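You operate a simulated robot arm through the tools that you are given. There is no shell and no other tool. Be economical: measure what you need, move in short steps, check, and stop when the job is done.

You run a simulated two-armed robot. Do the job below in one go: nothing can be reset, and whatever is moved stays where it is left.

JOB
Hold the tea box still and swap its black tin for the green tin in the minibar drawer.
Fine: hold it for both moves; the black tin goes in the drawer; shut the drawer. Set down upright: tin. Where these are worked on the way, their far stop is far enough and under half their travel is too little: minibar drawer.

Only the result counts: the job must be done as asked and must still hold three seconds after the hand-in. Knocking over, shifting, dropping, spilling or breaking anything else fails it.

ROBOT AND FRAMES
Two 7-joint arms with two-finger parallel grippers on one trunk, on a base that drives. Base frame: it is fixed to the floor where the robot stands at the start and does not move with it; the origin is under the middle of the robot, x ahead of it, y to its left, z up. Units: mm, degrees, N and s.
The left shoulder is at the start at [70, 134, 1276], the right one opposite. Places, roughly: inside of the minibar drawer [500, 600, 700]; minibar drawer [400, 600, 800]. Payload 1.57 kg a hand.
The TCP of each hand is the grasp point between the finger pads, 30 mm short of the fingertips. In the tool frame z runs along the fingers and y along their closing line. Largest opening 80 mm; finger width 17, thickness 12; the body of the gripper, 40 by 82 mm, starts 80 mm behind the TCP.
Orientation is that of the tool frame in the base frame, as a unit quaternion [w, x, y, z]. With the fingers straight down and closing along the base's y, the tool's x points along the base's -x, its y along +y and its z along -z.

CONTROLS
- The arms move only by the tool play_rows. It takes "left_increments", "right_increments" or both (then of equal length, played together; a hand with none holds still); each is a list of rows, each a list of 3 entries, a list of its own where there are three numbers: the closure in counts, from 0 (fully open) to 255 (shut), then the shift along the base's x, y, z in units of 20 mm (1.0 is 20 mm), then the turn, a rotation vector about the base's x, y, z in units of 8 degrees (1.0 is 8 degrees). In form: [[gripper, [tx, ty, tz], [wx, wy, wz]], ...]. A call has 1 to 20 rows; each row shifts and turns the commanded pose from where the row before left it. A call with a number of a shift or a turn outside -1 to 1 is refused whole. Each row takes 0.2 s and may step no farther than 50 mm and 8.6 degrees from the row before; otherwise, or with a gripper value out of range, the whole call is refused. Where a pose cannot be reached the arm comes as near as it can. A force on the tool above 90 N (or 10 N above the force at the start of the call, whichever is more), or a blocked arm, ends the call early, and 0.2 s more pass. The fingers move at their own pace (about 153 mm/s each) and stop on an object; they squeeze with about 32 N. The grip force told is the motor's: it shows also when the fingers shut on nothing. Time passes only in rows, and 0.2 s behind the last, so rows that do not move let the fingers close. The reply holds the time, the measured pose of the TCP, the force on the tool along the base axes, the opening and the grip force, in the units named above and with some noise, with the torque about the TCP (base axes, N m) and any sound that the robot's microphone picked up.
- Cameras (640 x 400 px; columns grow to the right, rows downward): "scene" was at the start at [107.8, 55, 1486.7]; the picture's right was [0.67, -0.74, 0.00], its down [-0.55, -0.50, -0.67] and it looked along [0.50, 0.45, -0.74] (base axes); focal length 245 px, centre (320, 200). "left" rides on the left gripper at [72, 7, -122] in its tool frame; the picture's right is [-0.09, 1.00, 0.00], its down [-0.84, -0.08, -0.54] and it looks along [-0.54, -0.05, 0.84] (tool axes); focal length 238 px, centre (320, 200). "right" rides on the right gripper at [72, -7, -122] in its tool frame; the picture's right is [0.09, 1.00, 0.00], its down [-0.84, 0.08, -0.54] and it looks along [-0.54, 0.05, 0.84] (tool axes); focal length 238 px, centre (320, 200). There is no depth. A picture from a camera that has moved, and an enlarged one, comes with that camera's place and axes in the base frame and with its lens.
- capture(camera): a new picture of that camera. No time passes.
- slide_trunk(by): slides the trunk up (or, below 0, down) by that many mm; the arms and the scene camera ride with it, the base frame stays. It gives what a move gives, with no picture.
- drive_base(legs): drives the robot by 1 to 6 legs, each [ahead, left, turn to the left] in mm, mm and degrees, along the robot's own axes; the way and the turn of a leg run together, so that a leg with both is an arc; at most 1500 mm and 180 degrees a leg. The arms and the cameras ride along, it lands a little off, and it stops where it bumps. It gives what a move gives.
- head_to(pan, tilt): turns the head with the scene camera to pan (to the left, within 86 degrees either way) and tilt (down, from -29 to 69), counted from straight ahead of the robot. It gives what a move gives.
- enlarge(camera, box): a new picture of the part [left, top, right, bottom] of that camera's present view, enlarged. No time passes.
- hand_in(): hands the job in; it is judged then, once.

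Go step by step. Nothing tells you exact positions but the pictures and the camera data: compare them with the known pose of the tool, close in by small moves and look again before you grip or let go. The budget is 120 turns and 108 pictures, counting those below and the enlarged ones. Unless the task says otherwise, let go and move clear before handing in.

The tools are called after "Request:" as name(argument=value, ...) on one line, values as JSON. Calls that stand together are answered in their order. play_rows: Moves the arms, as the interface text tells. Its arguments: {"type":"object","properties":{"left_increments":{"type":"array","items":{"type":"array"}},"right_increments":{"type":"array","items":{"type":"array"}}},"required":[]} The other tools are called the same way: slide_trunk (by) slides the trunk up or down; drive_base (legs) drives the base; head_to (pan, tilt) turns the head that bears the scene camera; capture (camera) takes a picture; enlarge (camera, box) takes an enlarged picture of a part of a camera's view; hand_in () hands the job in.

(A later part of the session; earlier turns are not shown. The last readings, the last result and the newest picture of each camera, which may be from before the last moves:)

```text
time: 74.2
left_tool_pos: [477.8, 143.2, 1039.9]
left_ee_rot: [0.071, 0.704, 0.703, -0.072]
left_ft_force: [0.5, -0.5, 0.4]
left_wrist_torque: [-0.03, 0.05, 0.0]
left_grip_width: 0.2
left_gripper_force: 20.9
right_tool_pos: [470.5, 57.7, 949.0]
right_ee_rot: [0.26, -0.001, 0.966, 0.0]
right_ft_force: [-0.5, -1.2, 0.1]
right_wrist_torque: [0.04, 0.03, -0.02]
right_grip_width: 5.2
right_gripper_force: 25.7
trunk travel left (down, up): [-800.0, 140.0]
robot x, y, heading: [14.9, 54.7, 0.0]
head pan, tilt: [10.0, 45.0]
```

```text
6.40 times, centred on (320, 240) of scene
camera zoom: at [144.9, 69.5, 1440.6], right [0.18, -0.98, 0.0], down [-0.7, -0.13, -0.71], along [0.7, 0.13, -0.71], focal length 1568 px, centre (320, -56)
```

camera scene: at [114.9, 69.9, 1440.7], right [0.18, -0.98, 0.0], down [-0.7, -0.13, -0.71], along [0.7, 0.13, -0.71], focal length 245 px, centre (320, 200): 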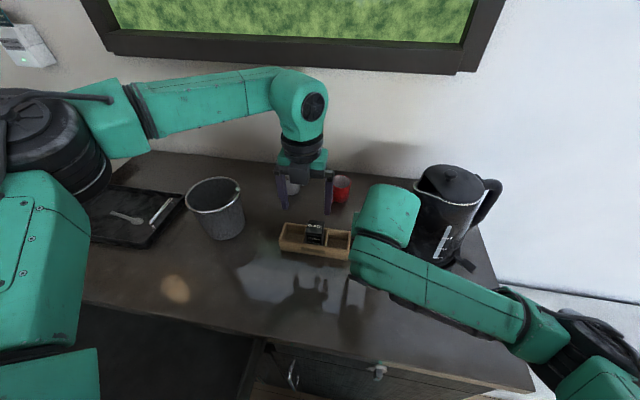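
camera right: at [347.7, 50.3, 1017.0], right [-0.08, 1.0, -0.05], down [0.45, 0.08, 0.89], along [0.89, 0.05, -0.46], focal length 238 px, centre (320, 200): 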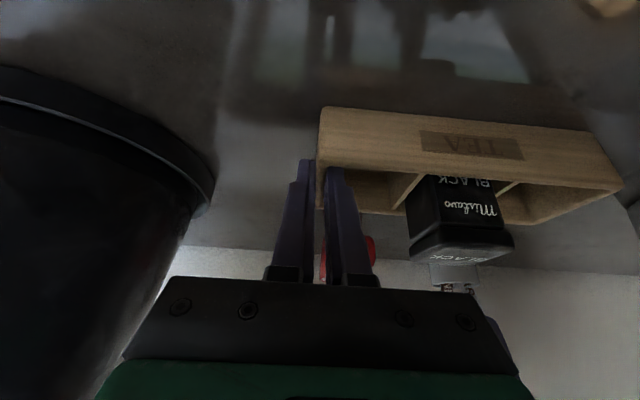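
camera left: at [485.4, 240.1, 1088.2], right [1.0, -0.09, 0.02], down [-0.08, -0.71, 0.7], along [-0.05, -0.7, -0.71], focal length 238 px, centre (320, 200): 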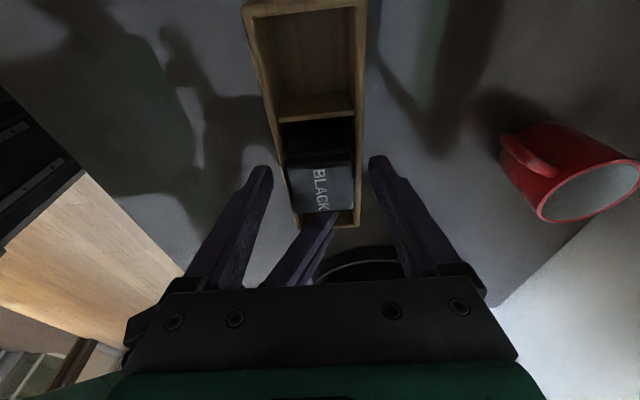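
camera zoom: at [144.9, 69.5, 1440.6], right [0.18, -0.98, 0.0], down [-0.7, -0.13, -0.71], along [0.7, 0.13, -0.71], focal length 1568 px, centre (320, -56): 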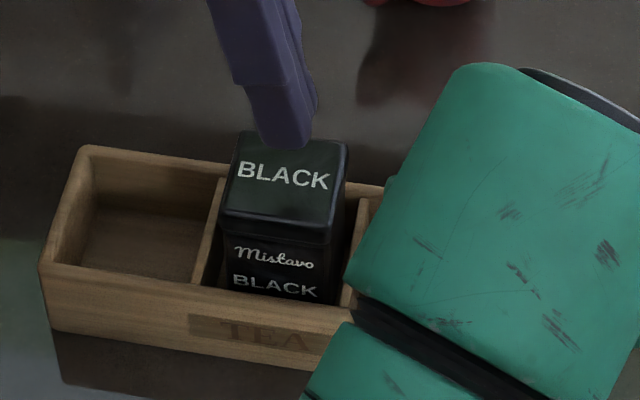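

The tin sits unchanged; it is about 41 mm square with a lid. I'll take it again a little deeper and lift slowly, watching the grip.

Request:
play_rows(left_increments=[[100, [0, 0, 0], [0, 0, 0]], [45, [0, 0.1, 0], [0, 0, 0]], [45, [0, 0, -0.8], [0, 0, 0]], [45, [0, 0, -0.8], [0, 0, 0]], [45, [0, 0, -0.8], [0, 0, 0]], [45, [0, 0, -0.6], [0, 0, 0]], [100, [0, 0, 0], [0, 0, 0]], [255, [0, 0, 0], [0, 0, 0]], [255, [0, 0, 0], [0, 0, 0]], [255, [0, 0, 0], [0, 0, 0]], [255, [0, 0, 0.1], [0, 0, 0]], [255, [0, 0, 0.15], [0, 0, 0]], [255, [0, 0, 0.15], [0, 0, 0]]])

Request:
enlarge(camera="right", box=[380, 140, 560, 290])

```text
time: 77.0
left_tool_pos: [478.9, 145.7, 990.7]
left_ee_rot: [0.071, 0.704, 0.703, -0.072]
left_ft_force: [0.0, -0.3, -0.7]
left_wrist_torque: [0.0, 0.01, -0.02]
left_grip_width: 40.8
left_gripper_force: 32.3
right_tool_pos: [470.4, 57.4, 948.0]
right_ee_rot: [0.258, -0.002, 0.966, 0.0]
right_ft_force: [-0.4, -0.3, 0.1]
right_wrist_torque: [0.03, 0.03, 0.04]
right_grip_width: 5.6
right_gripper_force: 25.7
trunk travel left (down, up): [-800.0, 140.0]
robot x, y, heading: [16.3, 53.1, 0.2]
head pan, tilt: [10.0, 45.0]
```

```text
2.67 times, centred on (470, 215) of right
camera zoom: at [347.9, 50.4, 1017.0], right [-0.08, 1.0, -0.05], down [0.45, 0.08, 0.89], along [0.89, 0.05, -0.46], focal length 636 px, centre (-80, 160)
```

zoom: 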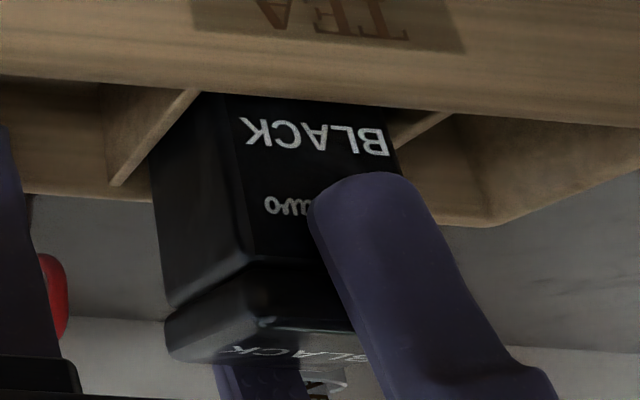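

It lifts well when moved gently. I'll continue slowly.

Request:
play_rows(left_increments=[[255, [0, 0, 0.2], [0, 0, 0]], [255, [0, 0, 0.2], [0, 0, 0]], [255, [0, 0, 0.2], [0, 0, 0]], [255, [0, 0, 0.2], [0, 0, 0]], [255, [0, 0, 0.2], [0, 0, 0]], [255, [0, 0, 0.2], [0, 0, 0]], [255, [0, 0, 0.2], [0, 0, 0]], [255, [0, 0, 0.2], [0, 0, 0]], [255, [0, 0, 0.2], [0, 0, 0]], [255, [0, 0, 0.2], [0, 0, 0]], [255, [0, 0, 0.2], [0, 0, 0]], [255, [0, 0, 0.2], [0, 0, 0]], [255, [0, 0, 0.2], [0, 0, 0]]])

Request:
capture(camera="right")

```text
time: 79.8
left_tool_pos: [479.1, 146.3, 1042.0]
left_ee_rot: [0.071, 0.704, 0.703, -0.071]
left_ft_force: [-0.6, -0.7, -0.3]
left_wrist_torque: [-0.02, -0.01, 0.01]
left_grip_width: 41.1
left_gripper_force: 31.8
right_tool_pos: [470.1, 57.9, 947.2]
right_ee_rot: [0.259, -0.001, 0.966, 0.0]
right_ft_force: [0.5, -0.3, -0.1]
right_wrist_torque: [0.05, -0.02, 0.0]
right_grip_width: 5.3
right_gripper_force: 25.6
trunk travel left (down, up): [-800.0, 140.0]
robot x, y, heading: [12.9, 55.0, 0.5]
head pan, tilt: [10.0, 45.0]
```

```text
43 pictures are left
camera right: at [347.9, 50.4, 1017.0], right [-0.08, 1.0, -0.05], down [0.45, 0.08, 0.89], along [0.89, 0.05, -0.46], focal length 238 px, centre (320, 200)
```

right: 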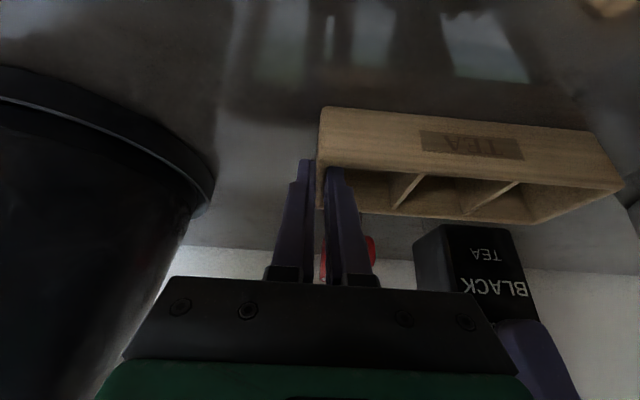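

The black tin is out. I'll carry it left around the right wrist, then back toward the drawer, and look at the drawer with the head.

Request:
play_rows(left_increments=[[255, [-0.1, 0.5, 0.3], [0, 0, 0]], [255, [-0.1, 0.7, 0.3], [0, 0, 0]], [255, [-0.1, 0.7, 0.2], [0, 0, 0]], [255, [-0.3, 0.7, 0], [0, 0, 0]], [255, [-0.5, 0.7, 0], [0, 0, 0]], [255, [-0.7, 0.5, 0], [0, 0, 0]], [255, [-0.7, 0.4, 0], [0, 0, 0]], [255, [-0.7, 0.4, 0], [0, 0, 0]], [255, [-0.7, 0.4, 0], [0, 0, 0]], [255, [-0.7, 0.4, 0], [0, 0, 0]], [255, [-0.7, 0.4, 0], [0, 0, 0]], [255, [-0.7, 0.4, 0], [0, 0, 0]], [255, [-0.7, 0.4, 0], [0, 0, 0]], [255, [-0.7, 0.4, 0], [0, 0, 0]], [255, [-0.7, 0.4, 0], [0, 0, 0]], [255, [-0.7, 0.4, 0], [0, 0, 0]], [255, [-0.7, 0.4, 0], [0, 0, 0]], [255, [-0.7, 0.4, 0], [0, 0, 0]], [255, [-0.7, 0.4, 0], [0, 0, 0]]])

Request:
head_to(pan=75, tilt=58)

Request:
capture(camera="scene")

Request:
capture(camera="left")

```text
time: 83.8
left_tool_pos: [259.9, 328.4, 1058.0]
left_ee_rot: [0.072, 0.704, 0.703, -0.071]
left_ft_force: [0.0, 0.6, -1.0]
left_wrist_torque: [-0.01, -0.03, -0.02]
left_grip_width: 40.6
left_gripper_force: 32.4
right_tool_pos: [469.7, 56.6, 947.0]
right_ee_rot: [0.258, -0.002, 0.966, 0.0]
right_ft_force: [0.3, 0.0, 0.8]
right_wrist_torque: [0.05, 0.03, 0.02]
right_grip_width: 5.7
right_gripper_force: 25.5
trunk travel left (down, up): [-800.0, 140.0]
robot x, y, heading: [16.4, 51.9, 0.1]
head pan, tilt: [10.0, 45.0]
```

```text
time: 85.2
left_tool_pos: [260.8, 327.1, 1058.2]
left_ee_rot: [0.072, 0.704, 0.703, -0.072]
left_ft_force: [0.2, -0.3, -1.4]
left_wrist_torque: [0.03, -0.02, -0.01]
left_grip_width: 41.1
left_gripper_force: 32.3
right_tool_pos: [469.8, 57.6, 948.3]
right_ee_rot: [0.259, -0.001, 0.966, 0.0]
right_ft_force: [-0.9, 1.5, -0.8]
right_wrist_torque: [0.05, -0.02, 0.0]
right_grip_width: 5.4
right_gripper_force: 25.2
trunk travel left (down, up): [-800.0, 140.0]
robot x, y, heading: [20.2, 51.8, 0.1]
head pan, tilt: [75.0, 58.0]
```

```text
42 pictures are left
camera scene: at [82.6, 121.8, 1423.5], right [0.97, -0.26, 0.0], down [-0.22, -0.82, -0.53], along [0.14, 0.51, -0.85], focal length 245 px, centre (320, 200)
```

scene: 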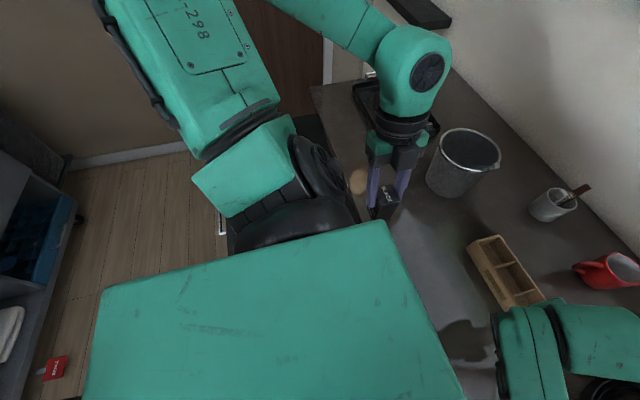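

```text
41 pictures are left
camera left: at [267.2, 422.9, 1163.1], right [1.0, -0.09, 0.02], down [-0.08, -0.71, 0.7], along [-0.05, -0.7, -0.71], focal length 238 px, centre (320, 200)
```

left: 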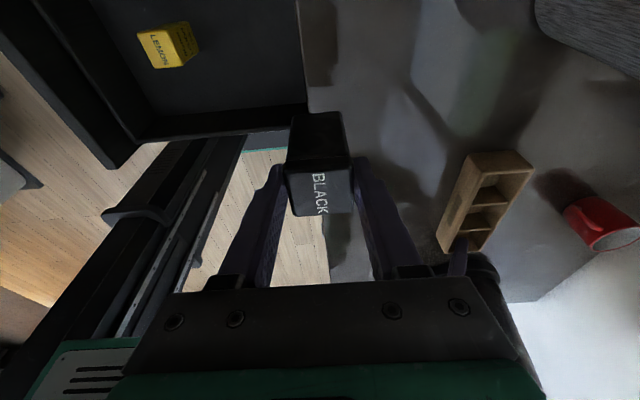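

The tin is held upright. I'll move on over the drawer.

Request:
play_rows(left_increments=[[255, [-0.5, 0.7, 0], [0, 0, 0]], [255, [-0.5, 0.7, 0], [0, 0, 0]], [255, [-0.5, 0.7, 0], [0, 0, 0]], [255, [-0.5, 0.7, 0], [0, 0, 0]], [255, [-0.5, 0.7, 0], [0, 0, 0]], [255, [-0.5, 0.7, 0], [0, 0, 0]], [255, [-0.5, 0.7, 0], [0, 0, 0]], [255, [-0.5, 0.7, 0], [0, 0, 0]], [255, [-0.5, 0.7, 0], [0, 0, 0]], [255, [-0.5, 0.7, 0], [0, 0, 0]], [255, [-0.5, 0.7, 0], [0, 0, 0]], [255, [-0.5, 0.7, 0], [0, 0, 0]], [255, [-0.5, 0.7, 0], [0, 0, 0]], [255, [-0.5, 0.7, 0], [0, 0, 0]], [255, [-0.5, 0.7, 0], [0, 0, 0]], [255, [0, 0.7, 0], [0, 0, 0]], [255, [0, 0.7, 0], [0, 0, 0]]])

Request:
capture(camera="left")

```text
time: 88.8
left_tool_pos: [110.8, 563.6, 1056.6]
left_ee_rot: [0.071, 0.704, 0.703, -0.073]
left_ft_force: [0.1, 0.3, -1.3]
left_wrist_torque: [0.02, 0.0, 0.02]
left_grip_width: 41.0
left_gripper_force: 31.9
right_tool_pos: [470.8, 57.9, 947.2]
right_ee_rot: [0.259, -0.002, 0.966, 0.0]
right_ft_force: [-0.3, 0.0, -1.3]
right_wrist_torque: [0.03, 0.02, -0.02]
right_grip_width: 5.5
right_gripper_force: 26.0
trunk travel left (down, up): [-800.0, 140.0]
robot x, y, heading: [16.6, 56.0, 0.1]
head pan, tilt: [75.0, 58.0]
```

```text
40 pictures are left
camera left: at [117.3, 659.6, 1161.9], right [1.0, -0.09, 0.02], down [-0.08, -0.71, 0.7], along [-0.05, -0.7, -0.71], focal length 238 px, centre (320, 200)
```

left: 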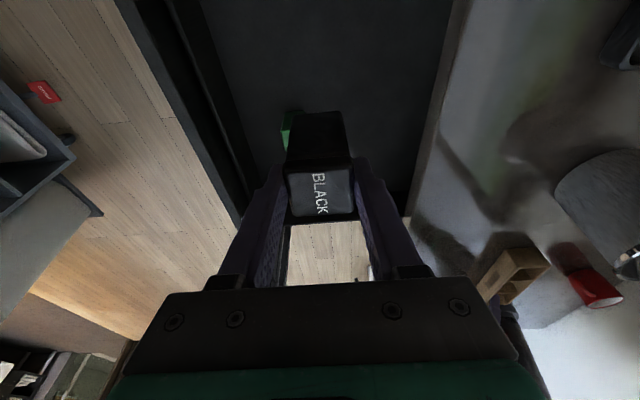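

The green tin's top triangulates to about (60,457,806), so the drawer floor is near z 732. I'll set the black tin down at about (110,590), clear of everything, starting with the descent.

Request:
play_rows(left_increments=[[255, [0, 0.3, -0.3], [0, 0, 0]], [255, [0, 0.5, -0.5], [0, 0, 0]], [255, [0, 0.5, -0.55], [0, 0, 0]], [255, [0, 0, -0.55], [0, 0, 0]], [255, [0, 0, -0.55], [0, 0, 0]], [255, [0, 0, -0.55], [0, 0, 0]], [255, [0, 0, -0.55], [0, 0, 0]], [255, [0, 0, -0.55], [0, 0, 0]], [255, [0, 0, -0.55], [0, 0, 0]], [255, [0, 0, -0.55], [0, 0, 0]], [255, [0, 0, -0.55], [0, 0, 0]], [255, [0, 0, -0.55], [0, 0, 0]], [255, [0, 0, -0.55], [0, 0, 0]], [255, [0, 0, -0.55], [0, 0, 0]], [255, [0, 0, -0.55], [0, 0, 0]], [255, [0, 0, -0.55], [0, 0, 0]], [255, [0, 0, -0.55], [0, 0, 0]], [255, [0, 0, -0.55], [0, 0, 0]], [255, [0, 0, -0.55], [0, 0, 0]], [255, [0, 0, -0.4], [0, 0, 0]]])

Request:
capture(camera="left")

```text
time: 93.0
left_tool_pos: [109.2, 591.1, 846.0]
left_ee_rot: [0.071, 0.704, 0.703, -0.073]
left_ft_force: [0.2, -0.4, -1.8]
left_wrist_torque: [-0.02, 0.01, 0.03]
left_grip_width: 41.0
left_gripper_force: 32.4
right_tool_pos: [471.8, 57.5, 948.0]
right_ee_rot: [0.259, -0.001, 0.966, -0.001]
right_ft_force: [-0.1, -0.5, -0.4]
right_wrist_torque: [0.03, -0.01, -0.03]
right_grip_width: 5.4
right_gripper_force: 25.2
trunk travel left (down, up): [-800.0, 140.0]
robot x, y, heading: [18.3, 55.7, 0.2]
head pan, tilt: [75.0, 58.0]
```

```text
39 pictures are left
camera left: at [116.8, 686.6, 950.8], right [1.0, -0.09, 0.02], down [-0.08, -0.71, 0.7], along [-0.05, -0.7, -0.71], focal length 238 px, centre (320, 200)
```

left: 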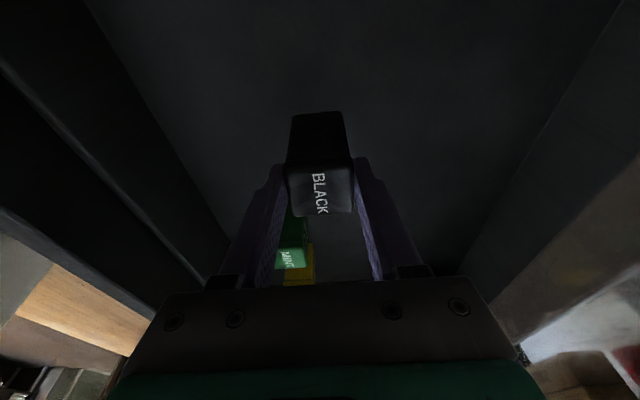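

The descent is clear. I'll continue in small steps to touchdown.

Request:
play_rows(left_increments=[[255, [0, 0, -0.25], [0, 0, 0]], [255, [0, 0, -0.25], [0, 0, 0]], [255, [0, 0, -0.25], [0, 0, 0]], [255, [0, 0, -0.25], [0, 0, 0]], [255, [0, 0, -0.25], [0, 0, 0]], [255, [0, 0, -0.15], [0, 0, 0]]])

Request:
play_rows(left_increments=[[255, [0, 0, -0.1], [0, 0, 0]], [255, [0, 0, -0.1], [0, 0, 0]], [255, [0, 0, -0.1], [0, 0, 0]]])

Request:
enlarge(camera="left", box=[220, 90, 420, 290])

```text
time: 94.4
left_tool_pos: [109.5, 591.2, 818.2]
left_ee_rot: [0.072, 0.704, 0.702, -0.072]
left_ft_force: [0.4, 0.0, 0.1]
left_wrist_torque: [0.02, 0.02, 0.0]
left_grip_width: 40.8
left_gripper_force: 31.9
right_tool_pos: [470.7, 57.8, 947.2]
right_ee_rot: [0.259, -0.002, 0.966, 0.0]
right_ft_force: [-0.1, 0.4, -0.7]
right_wrist_torque: [0.03, 0.0, 0.05]
right_grip_width: 5.6
right_gripper_force: 25.5
trunk travel left (down, up): [-800.0, 140.0]
robot x, y, heading: [16.2, 53.6, 0.4]
head pan, tilt: [75.0, 58.0]
```

```text
time: 95.2
left_tool_pos: [110.2, 591.0, 813.4]
left_ee_rot: [0.071, 0.704, 0.703, -0.072]
left_ft_force: [0.2, 0.4, -1.9]
left_wrist_torque: [-0.03, -0.02, 0.01]
left_grip_width: 41.4
left_gripper_force: 31.8
right_tool_pos: [471.3, 57.1, 948.7]
right_ee_rot: [0.259, -0.002, 0.966, -0.001]
right_ft_force: [-0.6, -0.3, 0.3]
right_wrist_torque: [0.03, 0.01, -0.01]
right_grip_width: 5.7
right_gripper_force: 25.5
trunk travel left (down, up): [-800.0, 140.0]
robot x, y, heading: [14.4, 51.2, 0.5]
head pan, tilt: [75.0, 58.0]
```

```text
2.00 times, centred on (320, 190) of left
camera zoom: at [117.6, 686.6, 917.3], right [1.0, -0.09, 0.02], down [-0.08, -0.71, 0.7], along [-0.05, -0.7, -0.71], focal length 477 px, centre (320, 220)
```

zoom: 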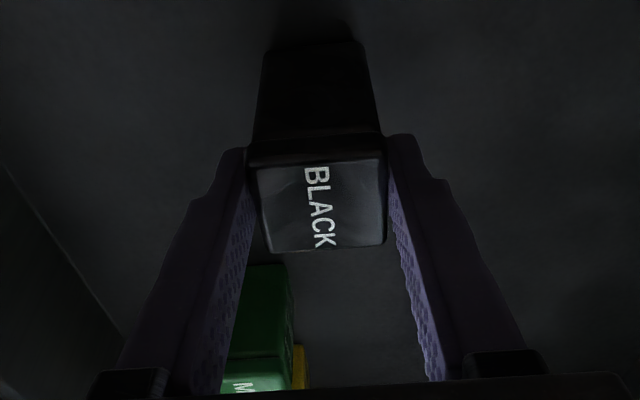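

It isn't down yet (no contact force). I'll keep lowering in 2 mm steps.

Request:
play_rows(left_increments=[[255, [0, 0, -0.1], [0, 0, 0]], [255, [0, 0, -0.1], [0, 0, 0]]])

Request:
play_rows(left_increments=[[255, [0, 0, -0.1], [0, 0, 0]], [255, [0, 0, 0], [0, 0, 0]]])

Request:
play_rows(left_increments=[[255, [0, 0, -0.1], [0, 0, 0]], [255, [0, 0, 0], [0, 0, 0]]])

Request:
enlarge(camera="left", box=[220, 90, 420, 290])

```text
time: 95.8
left_tool_pos: [109.9, 590.6, 808.7]
left_ee_rot: [0.07, 0.705, 0.702, -0.073]
left_ft_force: [0.2, 0.1, -0.9]
left_wrist_torque: [-0.03, 0.02, 0.0]
left_grip_width: 40.8
left_gripper_force: 32.0
right_tool_pos: [471.1, 58.1, 947.4]
right_ee_rot: [0.258, -0.001, 0.966, -0.001]
right_ft_force: [0.3, 0.4, 0.3]
right_wrist_torque: [0.04, 0.01, 0.03]
right_grip_width: 5.6
right_gripper_force: 25.7
trunk travel left (down, up): [-800.0, 140.0]
robot x, y, heading: [16.4, 52.9, 0.3]
head pan, tilt: [75.0, 58.0]
```

```text
time: 96.4
left_tool_pos: [110.3, 590.1, 807.0]
left_ee_rot: [0.07, 0.704, 0.703, -0.07]
left_ft_force: [0.2, 2.1, 6.7]
left_wrist_torque: [-0.05, 0.03, -0.01]
left_grip_width: 41.0
left_gripper_force: 32.0
right_tool_pos: [470.4, 56.6, 947.5]
right_ee_rot: [0.259, -0.002, 0.966, 0.0]
right_ft_force: [0.8, 0.6, 1.5]
right_wrist_torque: [-0.01, 0.09, -0.03]
right_grip_width: 5.5
right_gripper_force: 25.0
trunk travel left (down, up): [-800.0, 140.0]
robot x, y, heading: [14.5, 50.8, 0.1]
head pan, tilt: [75.0, 58.0]
```

```text
time: 97.0
left_tool_pos: [110.1, 590.4, 807.9]
left_ee_rot: [0.069, 0.704, 0.704, -0.069]
left_ft_force: [0.1, 6.8, 26.0]
left_wrist_torque: [-0.17, 0.07, -0.02]
left_grip_width: 41.1
left_gripper_force: 32.3
right_tool_pos: [469.5, 55.1, 947.6]
right_ee_rot: [0.259, -0.001, 0.966, 0.001]
right_ft_force: [-0.1, -0.3, -0.1]
right_wrist_torque: [-0.12, 0.01, 0.02]
right_grip_width: 5.6
right_gripper_force: 26.2
trunk travel left (down, up): [-800.0, 140.0]
robot x, y, heading: [12.9, 56.5, 0.4]
head pan, tilt: [75.0, 58.0]
```

```text
2.00 times, centred on (320, 190) of left
camera zoom: at [116.7, 684.9, 912.7], right [1.0, -0.09, 0.02], down [-0.08, -0.71, 0.69], along [-0.05, -0.69, -0.72], focal length 477 px, centre (320, 220)
```

zoom: 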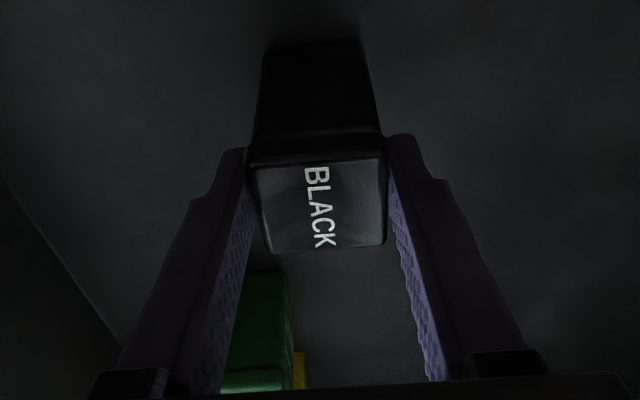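

The tin touches the floor at TCP z 807. I'll relax, open, and back out along the finger direction.

Request:
play_rows(left_increments=[[255, [0, 0, 0.1], [0, 0, 0]], [110, [0, 0, 0], [0, 0, 0]], [80, [0, 0, 0], [0, 0, 0]], [45, [0, 0, 0], [0, 0, 0]], [45, [0, 0.1, 0.5], [0, 0, 0]], [45, [0, 0.15, 0.7], [0, 0, 0]], [45, [0, 0.15, 0.7], [0, 0, 0]], [45, [0, 0.15, 0.7], [0, 0, 0]], [45, [0, 0, 1], [0, 0, 0]], [45, [0, 0, 1], [0, 0, 0]]])

Request:
capture(camera="left")

```text
time: 99.2
left_tool_pos: [111.2, 602.1, 897.7]
left_ee_rot: [0.07, 0.704, 0.703, -0.072]
left_ft_force: [-0.2, 0.9, 0.6]
left_wrist_torque: [0.01, 0.01, 0.01]
left_grip_width: 66.0
left_gripper_force: 0.0
right_tool_pos: [470.6, 57.3, 947.4]
right_ee_rot: [0.258, -0.001, 0.966, 0.001]
right_ft_force: [-1.3, -0.2, -0.3]
right_wrist_torque: [0.1, 0.03, 0.02]
right_grip_width: 5.5
right_gripper_force: 25.5
trunk travel left (down, up): [-800.0, 140.0]
robot x, y, heading: [18.1, 51.8, -0.1]
head pan, tilt: [75.0, 58.0]
```

```text
36 pictures are left
camera left: at [117.2, 696.9, 1003.6], right [1.0, -0.09, 0.02], down [-0.08, -0.71, 0.7], along [-0.05, -0.7, -0.72], focal length 238 px, centre (320, 200)
```

left: 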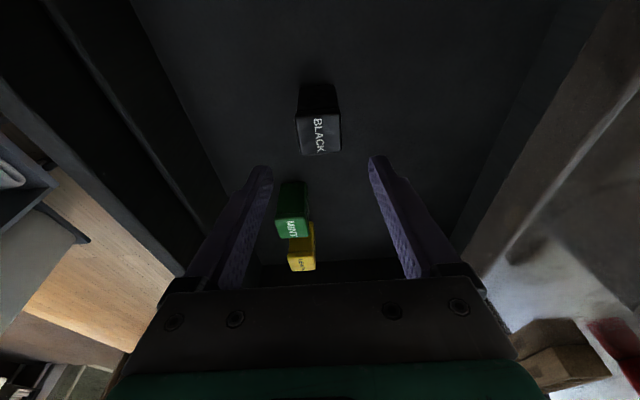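

The black tin stands upright in the drawer. The green tin is at about (64,458); I'll move over it.

Request:
play_rows(left_increments=[[45, [-0.29, -0.88, 0], [0, 0, 0]], [45, [-0.29, -0.88, 0], [0, 0, 0]], [45, [-0.29, -0.88, 0], [0, 0, 0]], [45, [-0.29, -0.88, 0], [0, 0, 0]], [45, [-0.29, -0.88, 0], [0, 0, 0]], [45, [-0.29, -0.88, 0], [0, 0, 0]], [45, [-0.29, -0.88, -0.4], [0, 0, 0]], [45, [-0.29, -0.88, -0.6], [0, 0, 0]]])

Request:
enlarge(camera="left", box=[200, 60, 440, 300])

```text
time: 101.0
left_tool_pos: [64.8, 460.5, 877.0]
left_ee_rot: [0.071, 0.705, 0.702, -0.071]
left_ft_force: [1.3, 0.5, 0.5]
left_wrist_torque: [0.02, 0.01, -0.01]
left_grip_width: 66.1
left_gripper_force: 0.2
right_tool_pos: [469.8, 56.2, 948.5]
right_ee_rot: [0.259, -0.002, 0.966, 0.0]
right_ft_force: [0.8, -0.8, 0.8]
right_wrist_torque: [0.04, 0.02, 0.01]
right_grip_width: 5.6
right_gripper_force: 25.8
trunk travel left (down, up): [-800.0, 140.0]
robot x, y, heading: [18.4, 53.3, 0.5]
head pan, tilt: [75.0, 58.0]
```

```text
1.67 times, centred on (320, 180) of left
camera zoom: at [71.6, 555.7, 982.9], right [1.0, -0.09, 0.02], down [-0.08, -0.71, 0.7], along [-0.05, -0.7, -0.72], focal length 397 px, centre (320, 233)
```

zoom: 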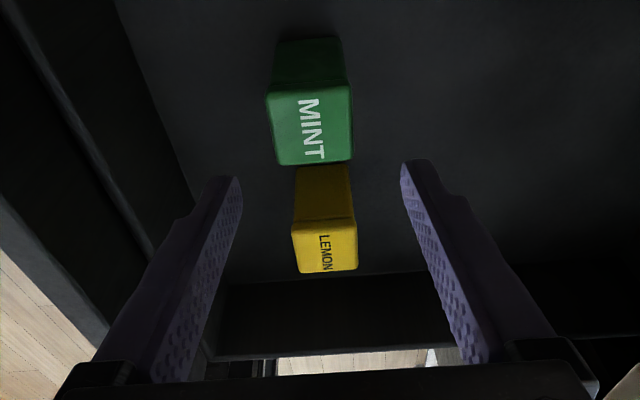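

The green tin is centred near (62,457) and square to the hand. I'll descend and grip it at the same height as the black one.

Request:
play_rows(left_increments=[[45, [-0.12, 0, -0.8], [0, 0, 0]], [45, [0, 0, -0.8], [0, 0, 0]], [45, [0, 0, -0.8], [0, 0, 0]], [45, [0, 0, -0.8], [0, 0, 0]], [45, [0, 0, -0.25], [0, 0, 0]]])

Request:
enlarge(camera="left", box=[200, 60, 440, 300])

```text
time: 102.2
left_tool_pos: [62.8, 462.0, 808.8]
left_ee_rot: [0.072, 0.704, 0.703, -0.071]
left_ft_force: [-0.2, 0.6, -0.5]
left_wrist_torque: [0.04, -0.03, 0.04]
left_grip_width: 66.2
left_gripper_force: 0.1
right_tool_pos: [469.5, 57.3, 947.6]
right_ee_rot: [0.259, -0.002, 0.966, 0.0]
right_ft_force: [0.3, 1.1, -1.1]
right_wrist_torque: [0.03, -0.04, 0.01]
right_grip_width: 5.6
right_gripper_force: 25.8
trunk travel left (down, up): [-800.0, 140.0]
robot x, y, heading: [17.5, 53.9, 0.4]
head pan, tilt: [75.0, 58.0]
```

```text
1.67 times, centred on (320, 180) of left
camera zoom: at [69.2, 556.5, 913.7], right [1.0, -0.09, 0.02], down [-0.08, -0.71, 0.7], along [-0.05, -0.7, -0.72], focal length 397 px, centre (320, 233)
```

zoom: 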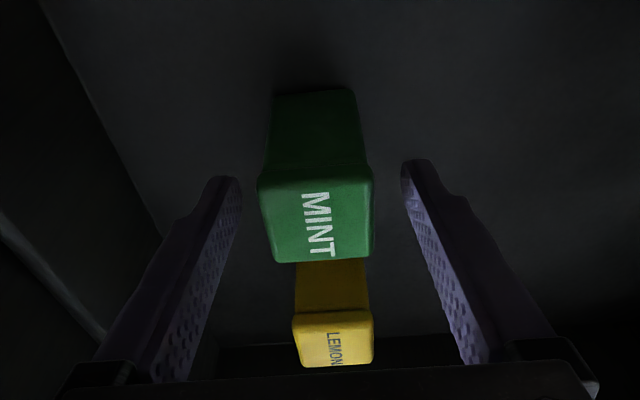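

The tin is about 2 mm off centre; I'll correct that and close gently.

Request:
play_rows(left_increments=[[60, [-0.09, 0, 0], [0, 0, 0]], [100, [0, 0, 0], [0, 0, 0]], [130, [0, 0, 0], [0, 0, 0]], [255, [0, 0, 0], [0, 0, 0]], [255, [0, 0, 0], [0, 0, 0]], [255, [0, 0, 0], [0, 0, 0]], [255, [0, 0, 0.1], [0, 0, 0]], [255, [0, 0, 0.15], [0, 0, 0]], [255, [0, 0, 0.15], [0, 0, 0]]])

Request:
enlarge(camera="left", box=[200, 60, 440, 300])

```text
time: 104.2
left_tool_pos: [60.7, 462.0, 818.1]
left_ee_rot: [0.072, 0.704, 0.703, -0.072]
left_ft_force: [0.2, 0.8, -0.1]
left_wrist_torque: [0.01, 0.03, -0.03]
left_grip_width: 41.1
left_gripper_force: 32.1
right_tool_pos: [470.4, 58.2, 948.3]
right_ee_rot: [0.259, -0.002, 0.966, 0.0]
right_ft_force: [-0.4, 0.2, -1.0]
right_wrist_torque: [0.04, -0.04, 0.01]
right_grip_width: 5.6
right_gripper_force: 25.4
trunk travel left (down, up): [-800.0, 140.0]
robot x, y, heading: [16.4, 53.4, 0.4]
head pan, tilt: [75.0, 58.0]
```

```text
1.67 times, centred on (320, 180) of left
camera zoom: at [67.0, 556.9, 922.7], right [1.0, -0.09, 0.02], down [-0.08, -0.71, 0.7], along [-0.05, -0.7, -0.71], focal length 397 px, centre (320, 233)
```

zoom: 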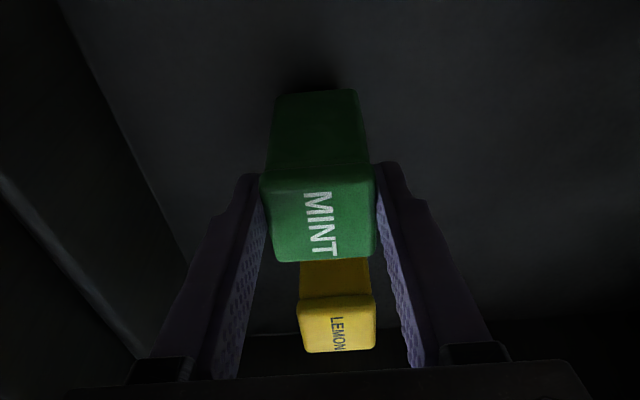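

The green tin is lifting cleanly. I'll raise it out of the drawer smoothly.

Request:
play_rows(left_increments=[[255, [0, 0, 0.2], [0, 0, 0]], [255, [0, 0, 0.3], [0, 0, 0]], [255, [0, 0, 0.4], [0, 0, 0]], [255, [0, 0, 0.5], [0, 0, 0]], [255, [0, 0, 0.55], [0, 0, 0]], [255, [0, 0, 0.55], [0, 0, 0]], [255, [0, 0, 0.55], [0, 0, 0]], [255, [0, 0, 0.55], [0, 0, 0]], [255, [0, 0, 0.55], [0, 0, 0]], [255, [0, 0, 0.55], [0, 0, 0]], [255, [0, 0, 0.55], [0, 0, 0]], [255, [0, 0, 0.55], [0, 0, 0]], [255, [0, 0, 0.55], [0, 0, 0]], [255, [0, 0, 0.55], [0, 0, 0]], [255, [0, 0, 0.55], [0, 0, 0]], [255, [0, 0, 0.55], [0, 0, 0]], [255, [0, 0, 0.55], [0, 0, 0]], [255, [0, 0, 0.55], [0, 0, 0]], [255, [0, 0, 0.55], [0, 0, 0]], [255, [0, 0, 0.55], [0, 0, 0]]])

Request:
play_rows(left_increments=[[255, [0, 0, 0.55], [0, 0, 0]], [255, [0, 0, 0.55], [0, 0, 0]], [255, [0.2, 0, 0.5], [0, 0, 0]], [255, [0.4, -0.2, 0.4], [0, 0, 0]], [255, [0.6, -0.5, 0.1], [0, 0, 0]], [255, [0.7, -0.5, 0], [0, 0, 0]], [255, [0.7, -0.5, 0], [0, 0, 0]], [255, [0.7, -0.5, 0], [0, 0, 0]], [255, [0.7, -0.5, 0], [0, 0, 0]], [255, [0.7, -0.5, 0], [0, 0, 0]], [255, [0.7, -0.5, 0], [0, 0, 0]], [255, [0.7, -0.5, 0], [0, 0, 0]], [255, [0.7, -0.5, 0], [0, 0, 0]], [255, [0.7, -0.5, 0], [0, 0, 0]], [255, [0.7, -0.5, 0], [0, 0, 0]], [255, [0.7, -0.5, 0], [0, 0, 0]], [255, [0.7, -0.5, 0], [0, 0, 0]], [255, [0.5, -0.3, 0], [0, 0, 0]]])

Request:
capture(camera="left")

```text
time: 108.4
left_tool_pos: [60.4, 460.7, 934.8]
left_ee_rot: [0.071, 0.704, 0.703, -0.072]
left_ft_force: [-0.6, 0.5, 0.1]
left_wrist_torque: [0.01, -0.01, -0.01]
left_grip_width: 41.0
left_gripper_force: 31.8
left hand out of reach, approached as far as the arm can: row 13, 14, 15, 16, 17, 18, 19, 20
right_tool_pos: [470.7, 57.5, 947.6]
right_ee_rot: [0.259, -0.001, 0.966, -0.002]
right_ft_force: [0.6, -0.2, 0.0]
right_wrist_torque: [0.04, 0.0, 0.01]
right_grip_width: 5.4
right_gripper_force: 25.2
trunk travel left (down, up): [-800.0, 140.0]
robot x, y, heading: [12.9, 52.3, -0.0]
head pan, tilt: [75.0, 58.0]
```

```text
time: 112.2
left_tool_pos: [232.6, 332.6, 937.3]
left_ee_rot: [0.073, 0.702, 0.705, -0.075]
left_ft_force: [-65.4, 20.9, 10.2]
left_wrist_torque: [0.49, 2.2, -0.51]
left_grip_width: 46.5
left_gripper_force: 32.2
left hand out of reach, approached as far as the arm can: row 1, 2, 3, 4, 5
right_tool_pos: [455.2, 62.3, 955.4]
right_ee_rot: [0.267, -0.004, 0.964, -0.002]
right_ft_force: [0.7, 0.0, -1.7]
right_wrist_torque: [-0.15, 0.0, 0.01]
right_grip_width: 5.5
right_gripper_force: 25.0
trunk travel left (down, up): [-800.0, 140.0]
robot x, y, heading: [13.1, 58.0, 0.6]
head pan, tilt: [75.0, 58.0]
```

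```text
32 pictures are left
camera left: at [239.1, 429.0, 1040.6], right [1.0, -0.09, 0.02], down [-0.07, -0.7, 0.71], along [-0.05, -0.7, -0.71], focal length 238 px, centre (320, 200)
```

left: 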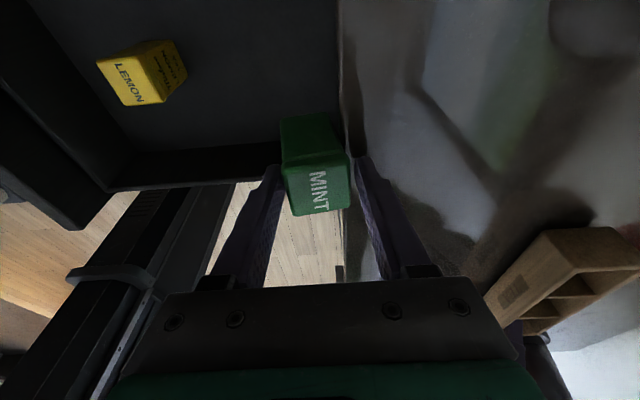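

The upward move ran out of reach and the tin pressed against the counter edge. I'll back off at once.

Request:
play_rows(left_increments=[[255, [-0.4, 0.1, 0], [0, 0, 0]], [255, [-0.5, 0.2, 0], [0, 0, 0]], [255, [-0.5, 0.3, 0], [0, 0, 0]], [255, [-0.5, 0.3, 0], [0, 0, 0]], [255, [-0.5, 0.3, 0], [0, 0, 0]]])

Request:
capture(camera="left")

Request:
capture(camera="right")

```text
time: 113.4
left_tool_pos: [205.8, 352.2, 934.6]
left_ee_rot: [0.072, 0.704, 0.703, -0.07]
left_ft_force: [0.5, 0.2, -0.3]
left_wrist_torque: [-0.01, -0.01, -0.03]
left_grip_width: 41.7
left_gripper_force: 31.8
right_tool_pos: [469.4, 57.3, 947.1]
right_ee_rot: [0.258, -0.002, 0.966, 0.0]
right_ft_force: [-0.2, 0.3, 0.6]
right_wrist_torque: [0.03, 0.07, 0.06]
right_grip_width: 5.6
right_gripper_force: 25.7
trunk travel left (down, up): [-800.0, 140.0]
robot x, y, heading: [16.0, 53.6, 0.0]
head pan, tilt: [75.0, 58.0]
```

```text
31 pictures are left
camera left: at [212.6, 447.9, 1039.4], right [1.0, -0.09, 0.02], down [-0.08, -0.71, 0.7], along [-0.05, -0.7, -0.72], focal length 238 px, centre (320, 200)
```

left: 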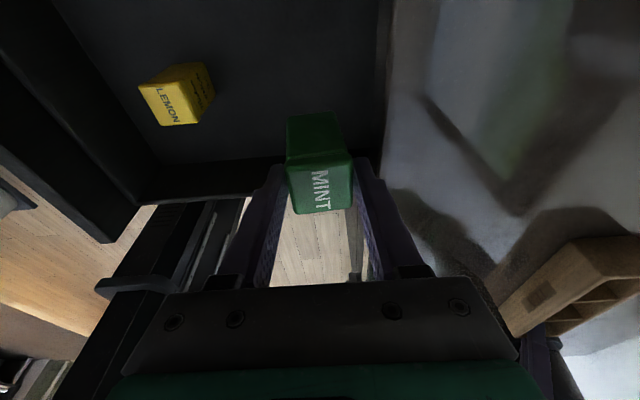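

```text
30 pictures are left
camera right: at [347.3, 50.1, 1017.2], right [-0.08, 1.0, -0.05], down [0.45, 0.08, 0.89], along [0.89, 0.05, -0.46], focal length 238 px, centre (320, 200)
```

right: 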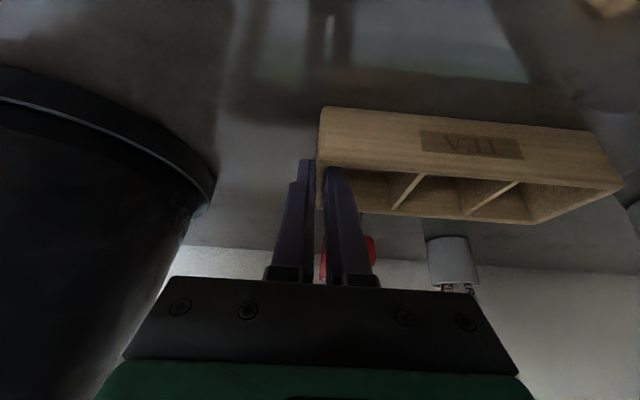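

Everything sprang back: the box is where it was and the tin is still held upright. Now I'll lift here, where height is in reach.

Request:
play_rows(left_increments=[[255, [0, 0, 0.2], [0, 0, 0]], [255, [0, 0, 0.4], [0, 0, 0]], [255, [0, 0, 0.5], [0, 0, 0]], [255, [0, 0, 0.5], [0, 0, 0]], [255, [0, 0, 0.5], [0, 0, 0]], [255, [0, 0, 0.5], [0, 0, 0]], [255, [0, 0, 0.5], [0, 0, 0]], [255, [0, 0, 0.5], [0, 0, 0]], [255, [0, 0, 0.5], [0, 0, 0]], [255, [0, 0, 0.5], [0, 0, 0]], [255, [0, 0, 0.5], [0, 0, 0]], [255, [0, 0, 0.5], [0, 0, 0]], [255, [0, 0, 0.5], [0, 0, 0]]])

Request:
enlarge(camera="left", box=[220, 90, 420, 290])

```text
time: 116.2
left_tool_pos: [204.7, 352.5, 1055.1]
left_ee_rot: [0.071, 0.704, 0.703, -0.072]
left_ft_force: [0.0, -0.1, -0.9]
left_wrist_torque: [0.02, 0.02, -0.02]
left_grip_width: 41.2
left_gripper_force: 31.4
right_tool_pos: [470.2, 57.4, 947.0]
right_ee_rot: [0.259, 0.0, 0.966, -0.001]
right_ft_force: [-1.1, -0.3, -1.1]
right_wrist_torque: [0.03, 0.0, -0.01]
right_grip_width: 5.7
right_gripper_force: 25.2
trunk travel left (down, up): [-800.0, 140.0]
robot x, y, heading: [17.8, 50.3, 0.3]
head pan, tilt: [75.0, 58.0]
```

```text
2.00 times, centred on (320, 190) of left
camera zoom: at [212.2, 447.5, 1160.6], right [1.0, -0.09, 0.02], down [-0.08, -0.71, 0.7], along [-0.05, -0.7, -0.71], focal length 477 px, centre (320, 220)
```

zoom: 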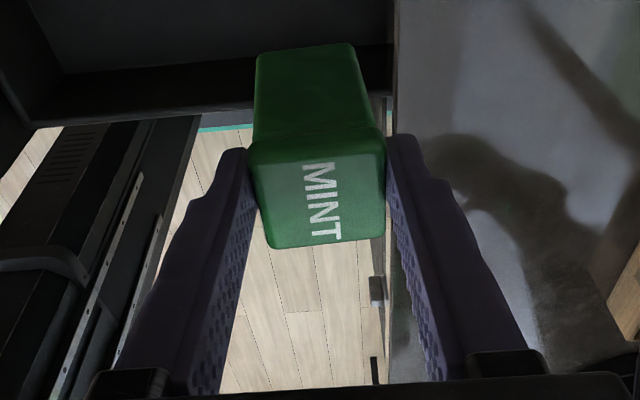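

The tin is square in the hand, much like the black one was. I'll carry it back over toward the box.

Request:
play_rows(left_increments=[[255, [0.3, -0.1, 0], [0, 0, 0]], [255, [0.6, -0.3, 0], [0, 0, 0]], [255, [0.7, -0.38, 0], [0, 0, 0]], [255, [0.7, -0.38, 0], [0, 0, 0]], [255, [0.7, -0.38, 0], [0, 0, 0]], [255, [0.7, -0.38, 0], [0, 0, 0]], [255, [0.7, -0.38, 0], [0, 0, 0]], [255, [0.7, -0.38, 0], [0, 0, 0]], [255, [0.7, -0.38, 0], [0, 0, 0]], [255, [0.7, -0.38, 0], [0, 0, 0]], [255, [0.7, -0.38, 0], [0, 0, 0]], [255, [0.7, -0.38, 0], [0, 0, 0]], [255, [0.7, -0.38, 0], [0, 0, 0]], [255, [0.7, -0.38, 0], [0, 0, 0]], [255, [0.7, -0.38, 0], [0, 0, 0]], [255, [0.7, -0.38, 0], [0, 0, 0]], [255, [0.7, -0.38, 0], [0, 0, 0]], [255, [0.5, -0.3, 0], [0, 0, 0]]])

Request:
head_to(pan=10, tilt=45)

Request:
capture(camera="scene")

```text
time: 120.0
left_tool_pos: [443.9, 224.9, 1054.9]
left_ee_rot: [0.071, 0.704, 0.703, -0.071]
left_ft_force: [-0.5, -0.4, -0.1]
left_wrist_torque: [-0.02, -0.01, 0.02]
left_grip_width: 41.3
left_gripper_force: 32.0
right_tool_pos: [470.3, 58.4, 948.3]
right_ee_rot: [0.259, -0.002, 0.966, 0.001]
right_ft_force: [-0.2, 0.7, 0.6]
right_wrist_torque: [0.04, 0.01, 0.03]
right_grip_width: 5.6
right_gripper_force: 25.5
trunk travel left (down, up): [-800.0, 140.0]
robot x, y, heading: [13.6, 54.9, 0.2]
head pan, tilt: [75.0, 58.0]
```

```text
time: 121.3
left_tool_pos: [443.8, 226.5, 1055.7]
left_ee_rot: [0.072, 0.704, 0.703, -0.071]
left_ft_force: [0.0, -0.5, -1.1]
left_wrist_torque: [0.01, 0.01, 0.03]
left_grip_width: 41.3
left_gripper_force: 32.0
right_tool_pos: [470.3, 57.9, 947.5]
right_ee_rot: [0.259, -0.002, 0.966, 0.0]
right_ft_force: [0.2, -0.4, 0.6]
right_wrist_torque: [0.04, -0.03, 0.02]
right_grip_width: 5.3
right_gripper_force: 25.3
trunk travel left (down, up): [-800.0, 140.0]
robot x, y, heading: [13.9, 53.0, 0.3]
head pan, tilt: [10.0, 45.0]
```

```text
28 pictures are left
camera scene: at [145.1, 69.6, 1440.6], right [0.18, -0.98, 0.0], down [-0.7, -0.13, -0.71], along [0.7, 0.13, -0.71], focal length 245 px, centre (320, 200)
```

scene: 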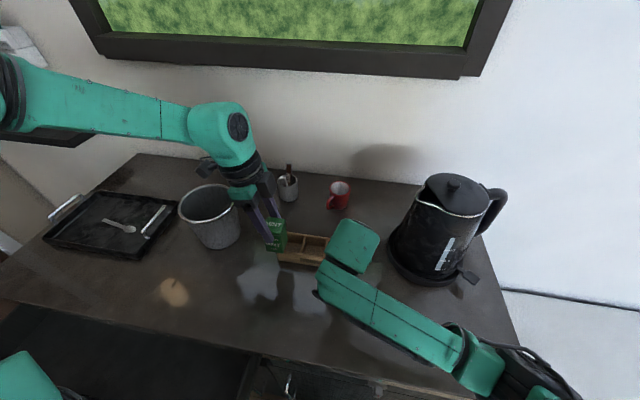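

Next I'll move to just above the middle compartment.

Request:
play_rows(left_increments=[[255, [0.29, -0.5, 0], [0, 0, 0]], [255, [0.29, -0.7, 0], [0, 0, 0]], [255, [0.29, -0.7, 0], [0, 0, 0]], [255, [0.29, -0.7, -0.1], [0, 0, 0]], [255, [0.29, -0.7, -0.2], [0, 0, 0]], [255, [0.29, -0.7, -0.2], [0, 0, 0]]])

Request:
capture(camera="right")

Request:
enlarge(camera="left", box=[220, 0, 420, 240])

Request:
enlarge(camera="scene", box=[240, 190, 360, 280])

```text
time: 122.7
left_tool_pos: [478.1, 144.3, 1045.1]
left_ee_rot: [0.071, 0.703, 0.704, -0.072]
left_ft_force: [0.5, -0.5, -0.6]
left_wrist_torque: [0.06, -0.02, 0.01]
left_grip_width: 41.1
left_gripper_force: 32.0
right_tool_pos: [471.1, 56.8, 947.2]
right_ee_rot: [0.259, -0.001, 0.966, 0.0]
right_ft_force: [-0.3, -0.3, 0.5]
right_wrist_torque: [0.06, -0.01, 0.01]
right_grip_width: 5.6
right_gripper_force: 25.8
trunk travel left (down, up): [-800.0, 140.0]
robot x, y, heading: [14.7, 50.7, 0.3]
head pan, tilt: [10.0, 45.0]
```

```text
27 pictures are left
camera right: at [348.1, 50.3, 1017.1], right [-0.08, 1.0, -0.05], down [0.45, 0.08, 0.89], along [0.89, 0.05, -0.46], focal length 238 px, centre (320, 200)
```

right: 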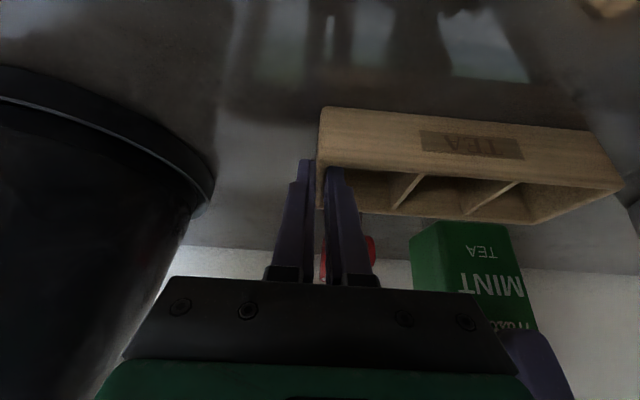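

```text
1.67 times, centred on (320, 120) of left
camera zoom: at [485.2, 240.1, 1150.4], right [1.0, -0.09, 0.02], down [-0.08, -0.71, 0.7], along [-0.05, -0.7, -0.71], focal length 397 px, centre (320, 333)
```

zoom: 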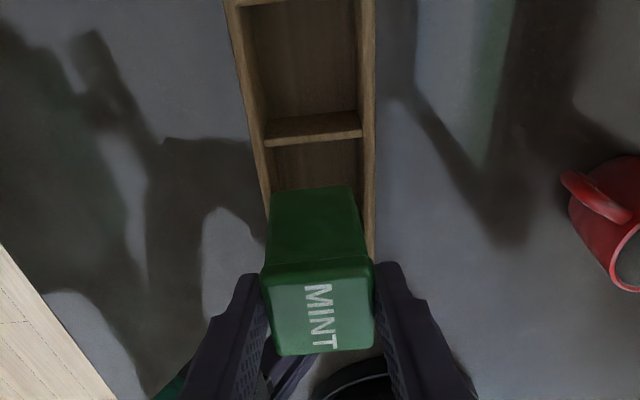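

```text
4.44 times, centred on (300, 235) of scene
camera zoom: at [145.4, 69.4, 1440.6], right [0.18, -0.98, 0.0], down [-0.7, -0.13, -0.71], along [0.7, 0.13, -0.71], focal length 1089 px, centre (409, 44)
```

zoom: 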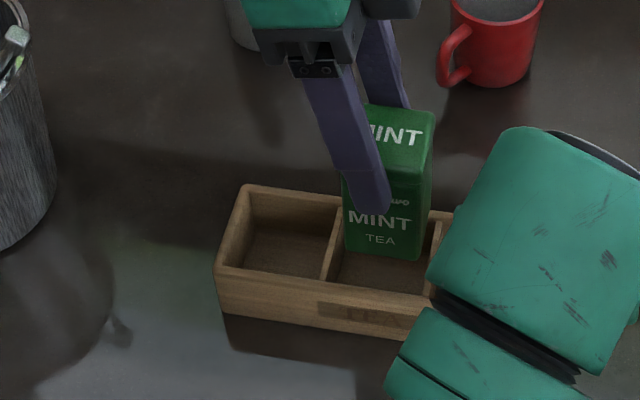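

The tin is about 2 mm right of where the black one came out; I'll correct that, lower to just above the rim and check again.

Request:
play_rows(left_increments=[[255, [0.02, 0.08, -0.2], [0, 0, 0]], [255, [0, 0, -0.3], [0, 0, 0]], [255, [0, 0, -0.3], [0, 0, 0]]])

Request:
enlarge(camera="right", box=[380, 120, 560, 290])

Request:
enlarge(camera="scene", box=[280, 210, 340, 260])

```text
time: 123.5
left_tool_pos: [478.9, 147.0, 1030.2]
left_ee_rot: [0.071, 0.704, 0.703, -0.071]
left_ft_force: [-0.7, 0.3, -1.6]
left_wrist_torque: [0.02, -0.01, 0.0]
left_grip_width: 41.1
left_gripper_force: 31.7
right_tool_pos: [470.9, 57.4, 949.2]
right_ee_rot: [0.259, -0.001, 0.966, 0.0]
right_ft_force: [-0.3, 0.1, 0.2]
right_wrist_torque: [0.03, -0.01, 0.0]
right_grip_width: 5.4
right_gripper_force: 25.0
trunk travel left (down, up): [-800.0, 140.0]
robot x, y, heading: [17.3, 55.0, -0.1]
head pan, tilt: [10.0, 45.0]
```

```text
2.35 times, centred on (470, 205) of right
camera zoom: at [347.9, 50.3, 1017.1], right [-0.08, 1.0, -0.05], down [0.45, 0.08, 0.89], along [0.89, 0.05, -0.46], focal length 561 px, centre (-33, 188)
```

zoom: 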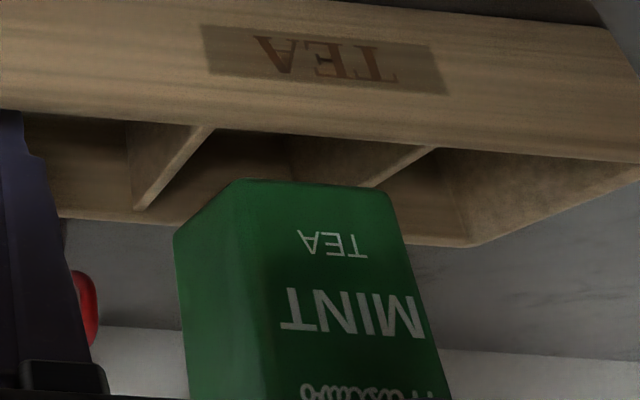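

```text
8.00 times, centred on (310, 235) of scene
camera zoom: at [145.1, 69.5, 1440.7], right [0.18, -0.98, 0.0], down [-0.7, -0.13, -0.71], along [0.7, 0.13, -0.71], focal length 1960 px, centre (400, -80)
```

zoom: 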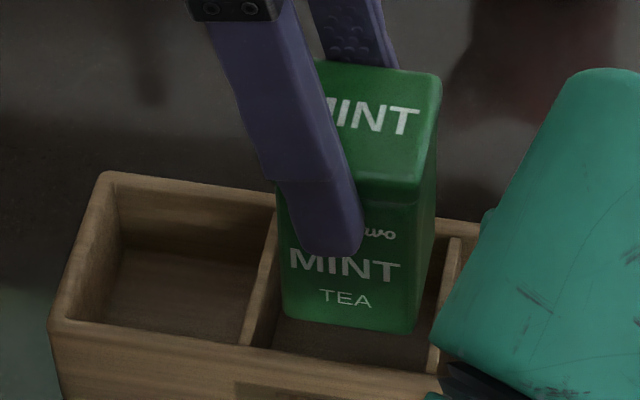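

The tin is centred over the compartment. I'll lower it in small steps while watching the forces.

Request:
play_rows(left_increments=[[255, [0, 0, -0.15], [0, 0, 0]], [255, [0, 0, -0.15], [0, 0, 0]], [255, [0, 0, -0.15], [0, 0, 0]], [255, [0, 0, -0.15], [0, 0, 0]], [255, [0, 0, 0], [0, 0, 0]]])

Request:
enlarge(camera="scene", box=[280, 210, 340, 260])

```text
time: 124.7
left_tool_pos: [478.5, 145.9, 1018.7]
left_ee_rot: [0.071, 0.705, 0.702, -0.072]
left_ft_force: [-0.6, -0.6, -1.3]
left_wrist_torque: [0.02, 0.03, -0.01]
left_grip_width: 41.0
left_gripper_force: 32.1
right_tool_pos: [471.1, 56.6, 947.9]
right_ee_rot: [0.258, -0.001, 0.966, 0.0]
right_ft_force: [-0.6, -0.1, 0.2]
right_wrist_torque: [-0.01, 0.0, 0.01]
right_grip_width: 5.5
right_gripper_force: 25.9
trunk travel left (down, up): [-800.0, 140.0]
robot x, y, heading: [16.8, 49.0, 0.4]
head pan, tilt: [10.0, 45.0]
```

```text
8.00 times, centred on (310, 235) of scene
camera zoom: at [145.1, 69.5, 1440.6], right [0.18, -0.98, 0.0], down [-0.7, -0.13, -0.71], along [0.7, 0.13, -0.71], focal length 1960 px, centre (400, -80)
```

zoom: 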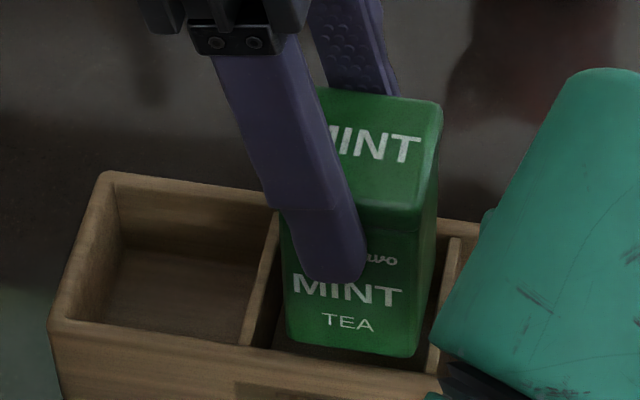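

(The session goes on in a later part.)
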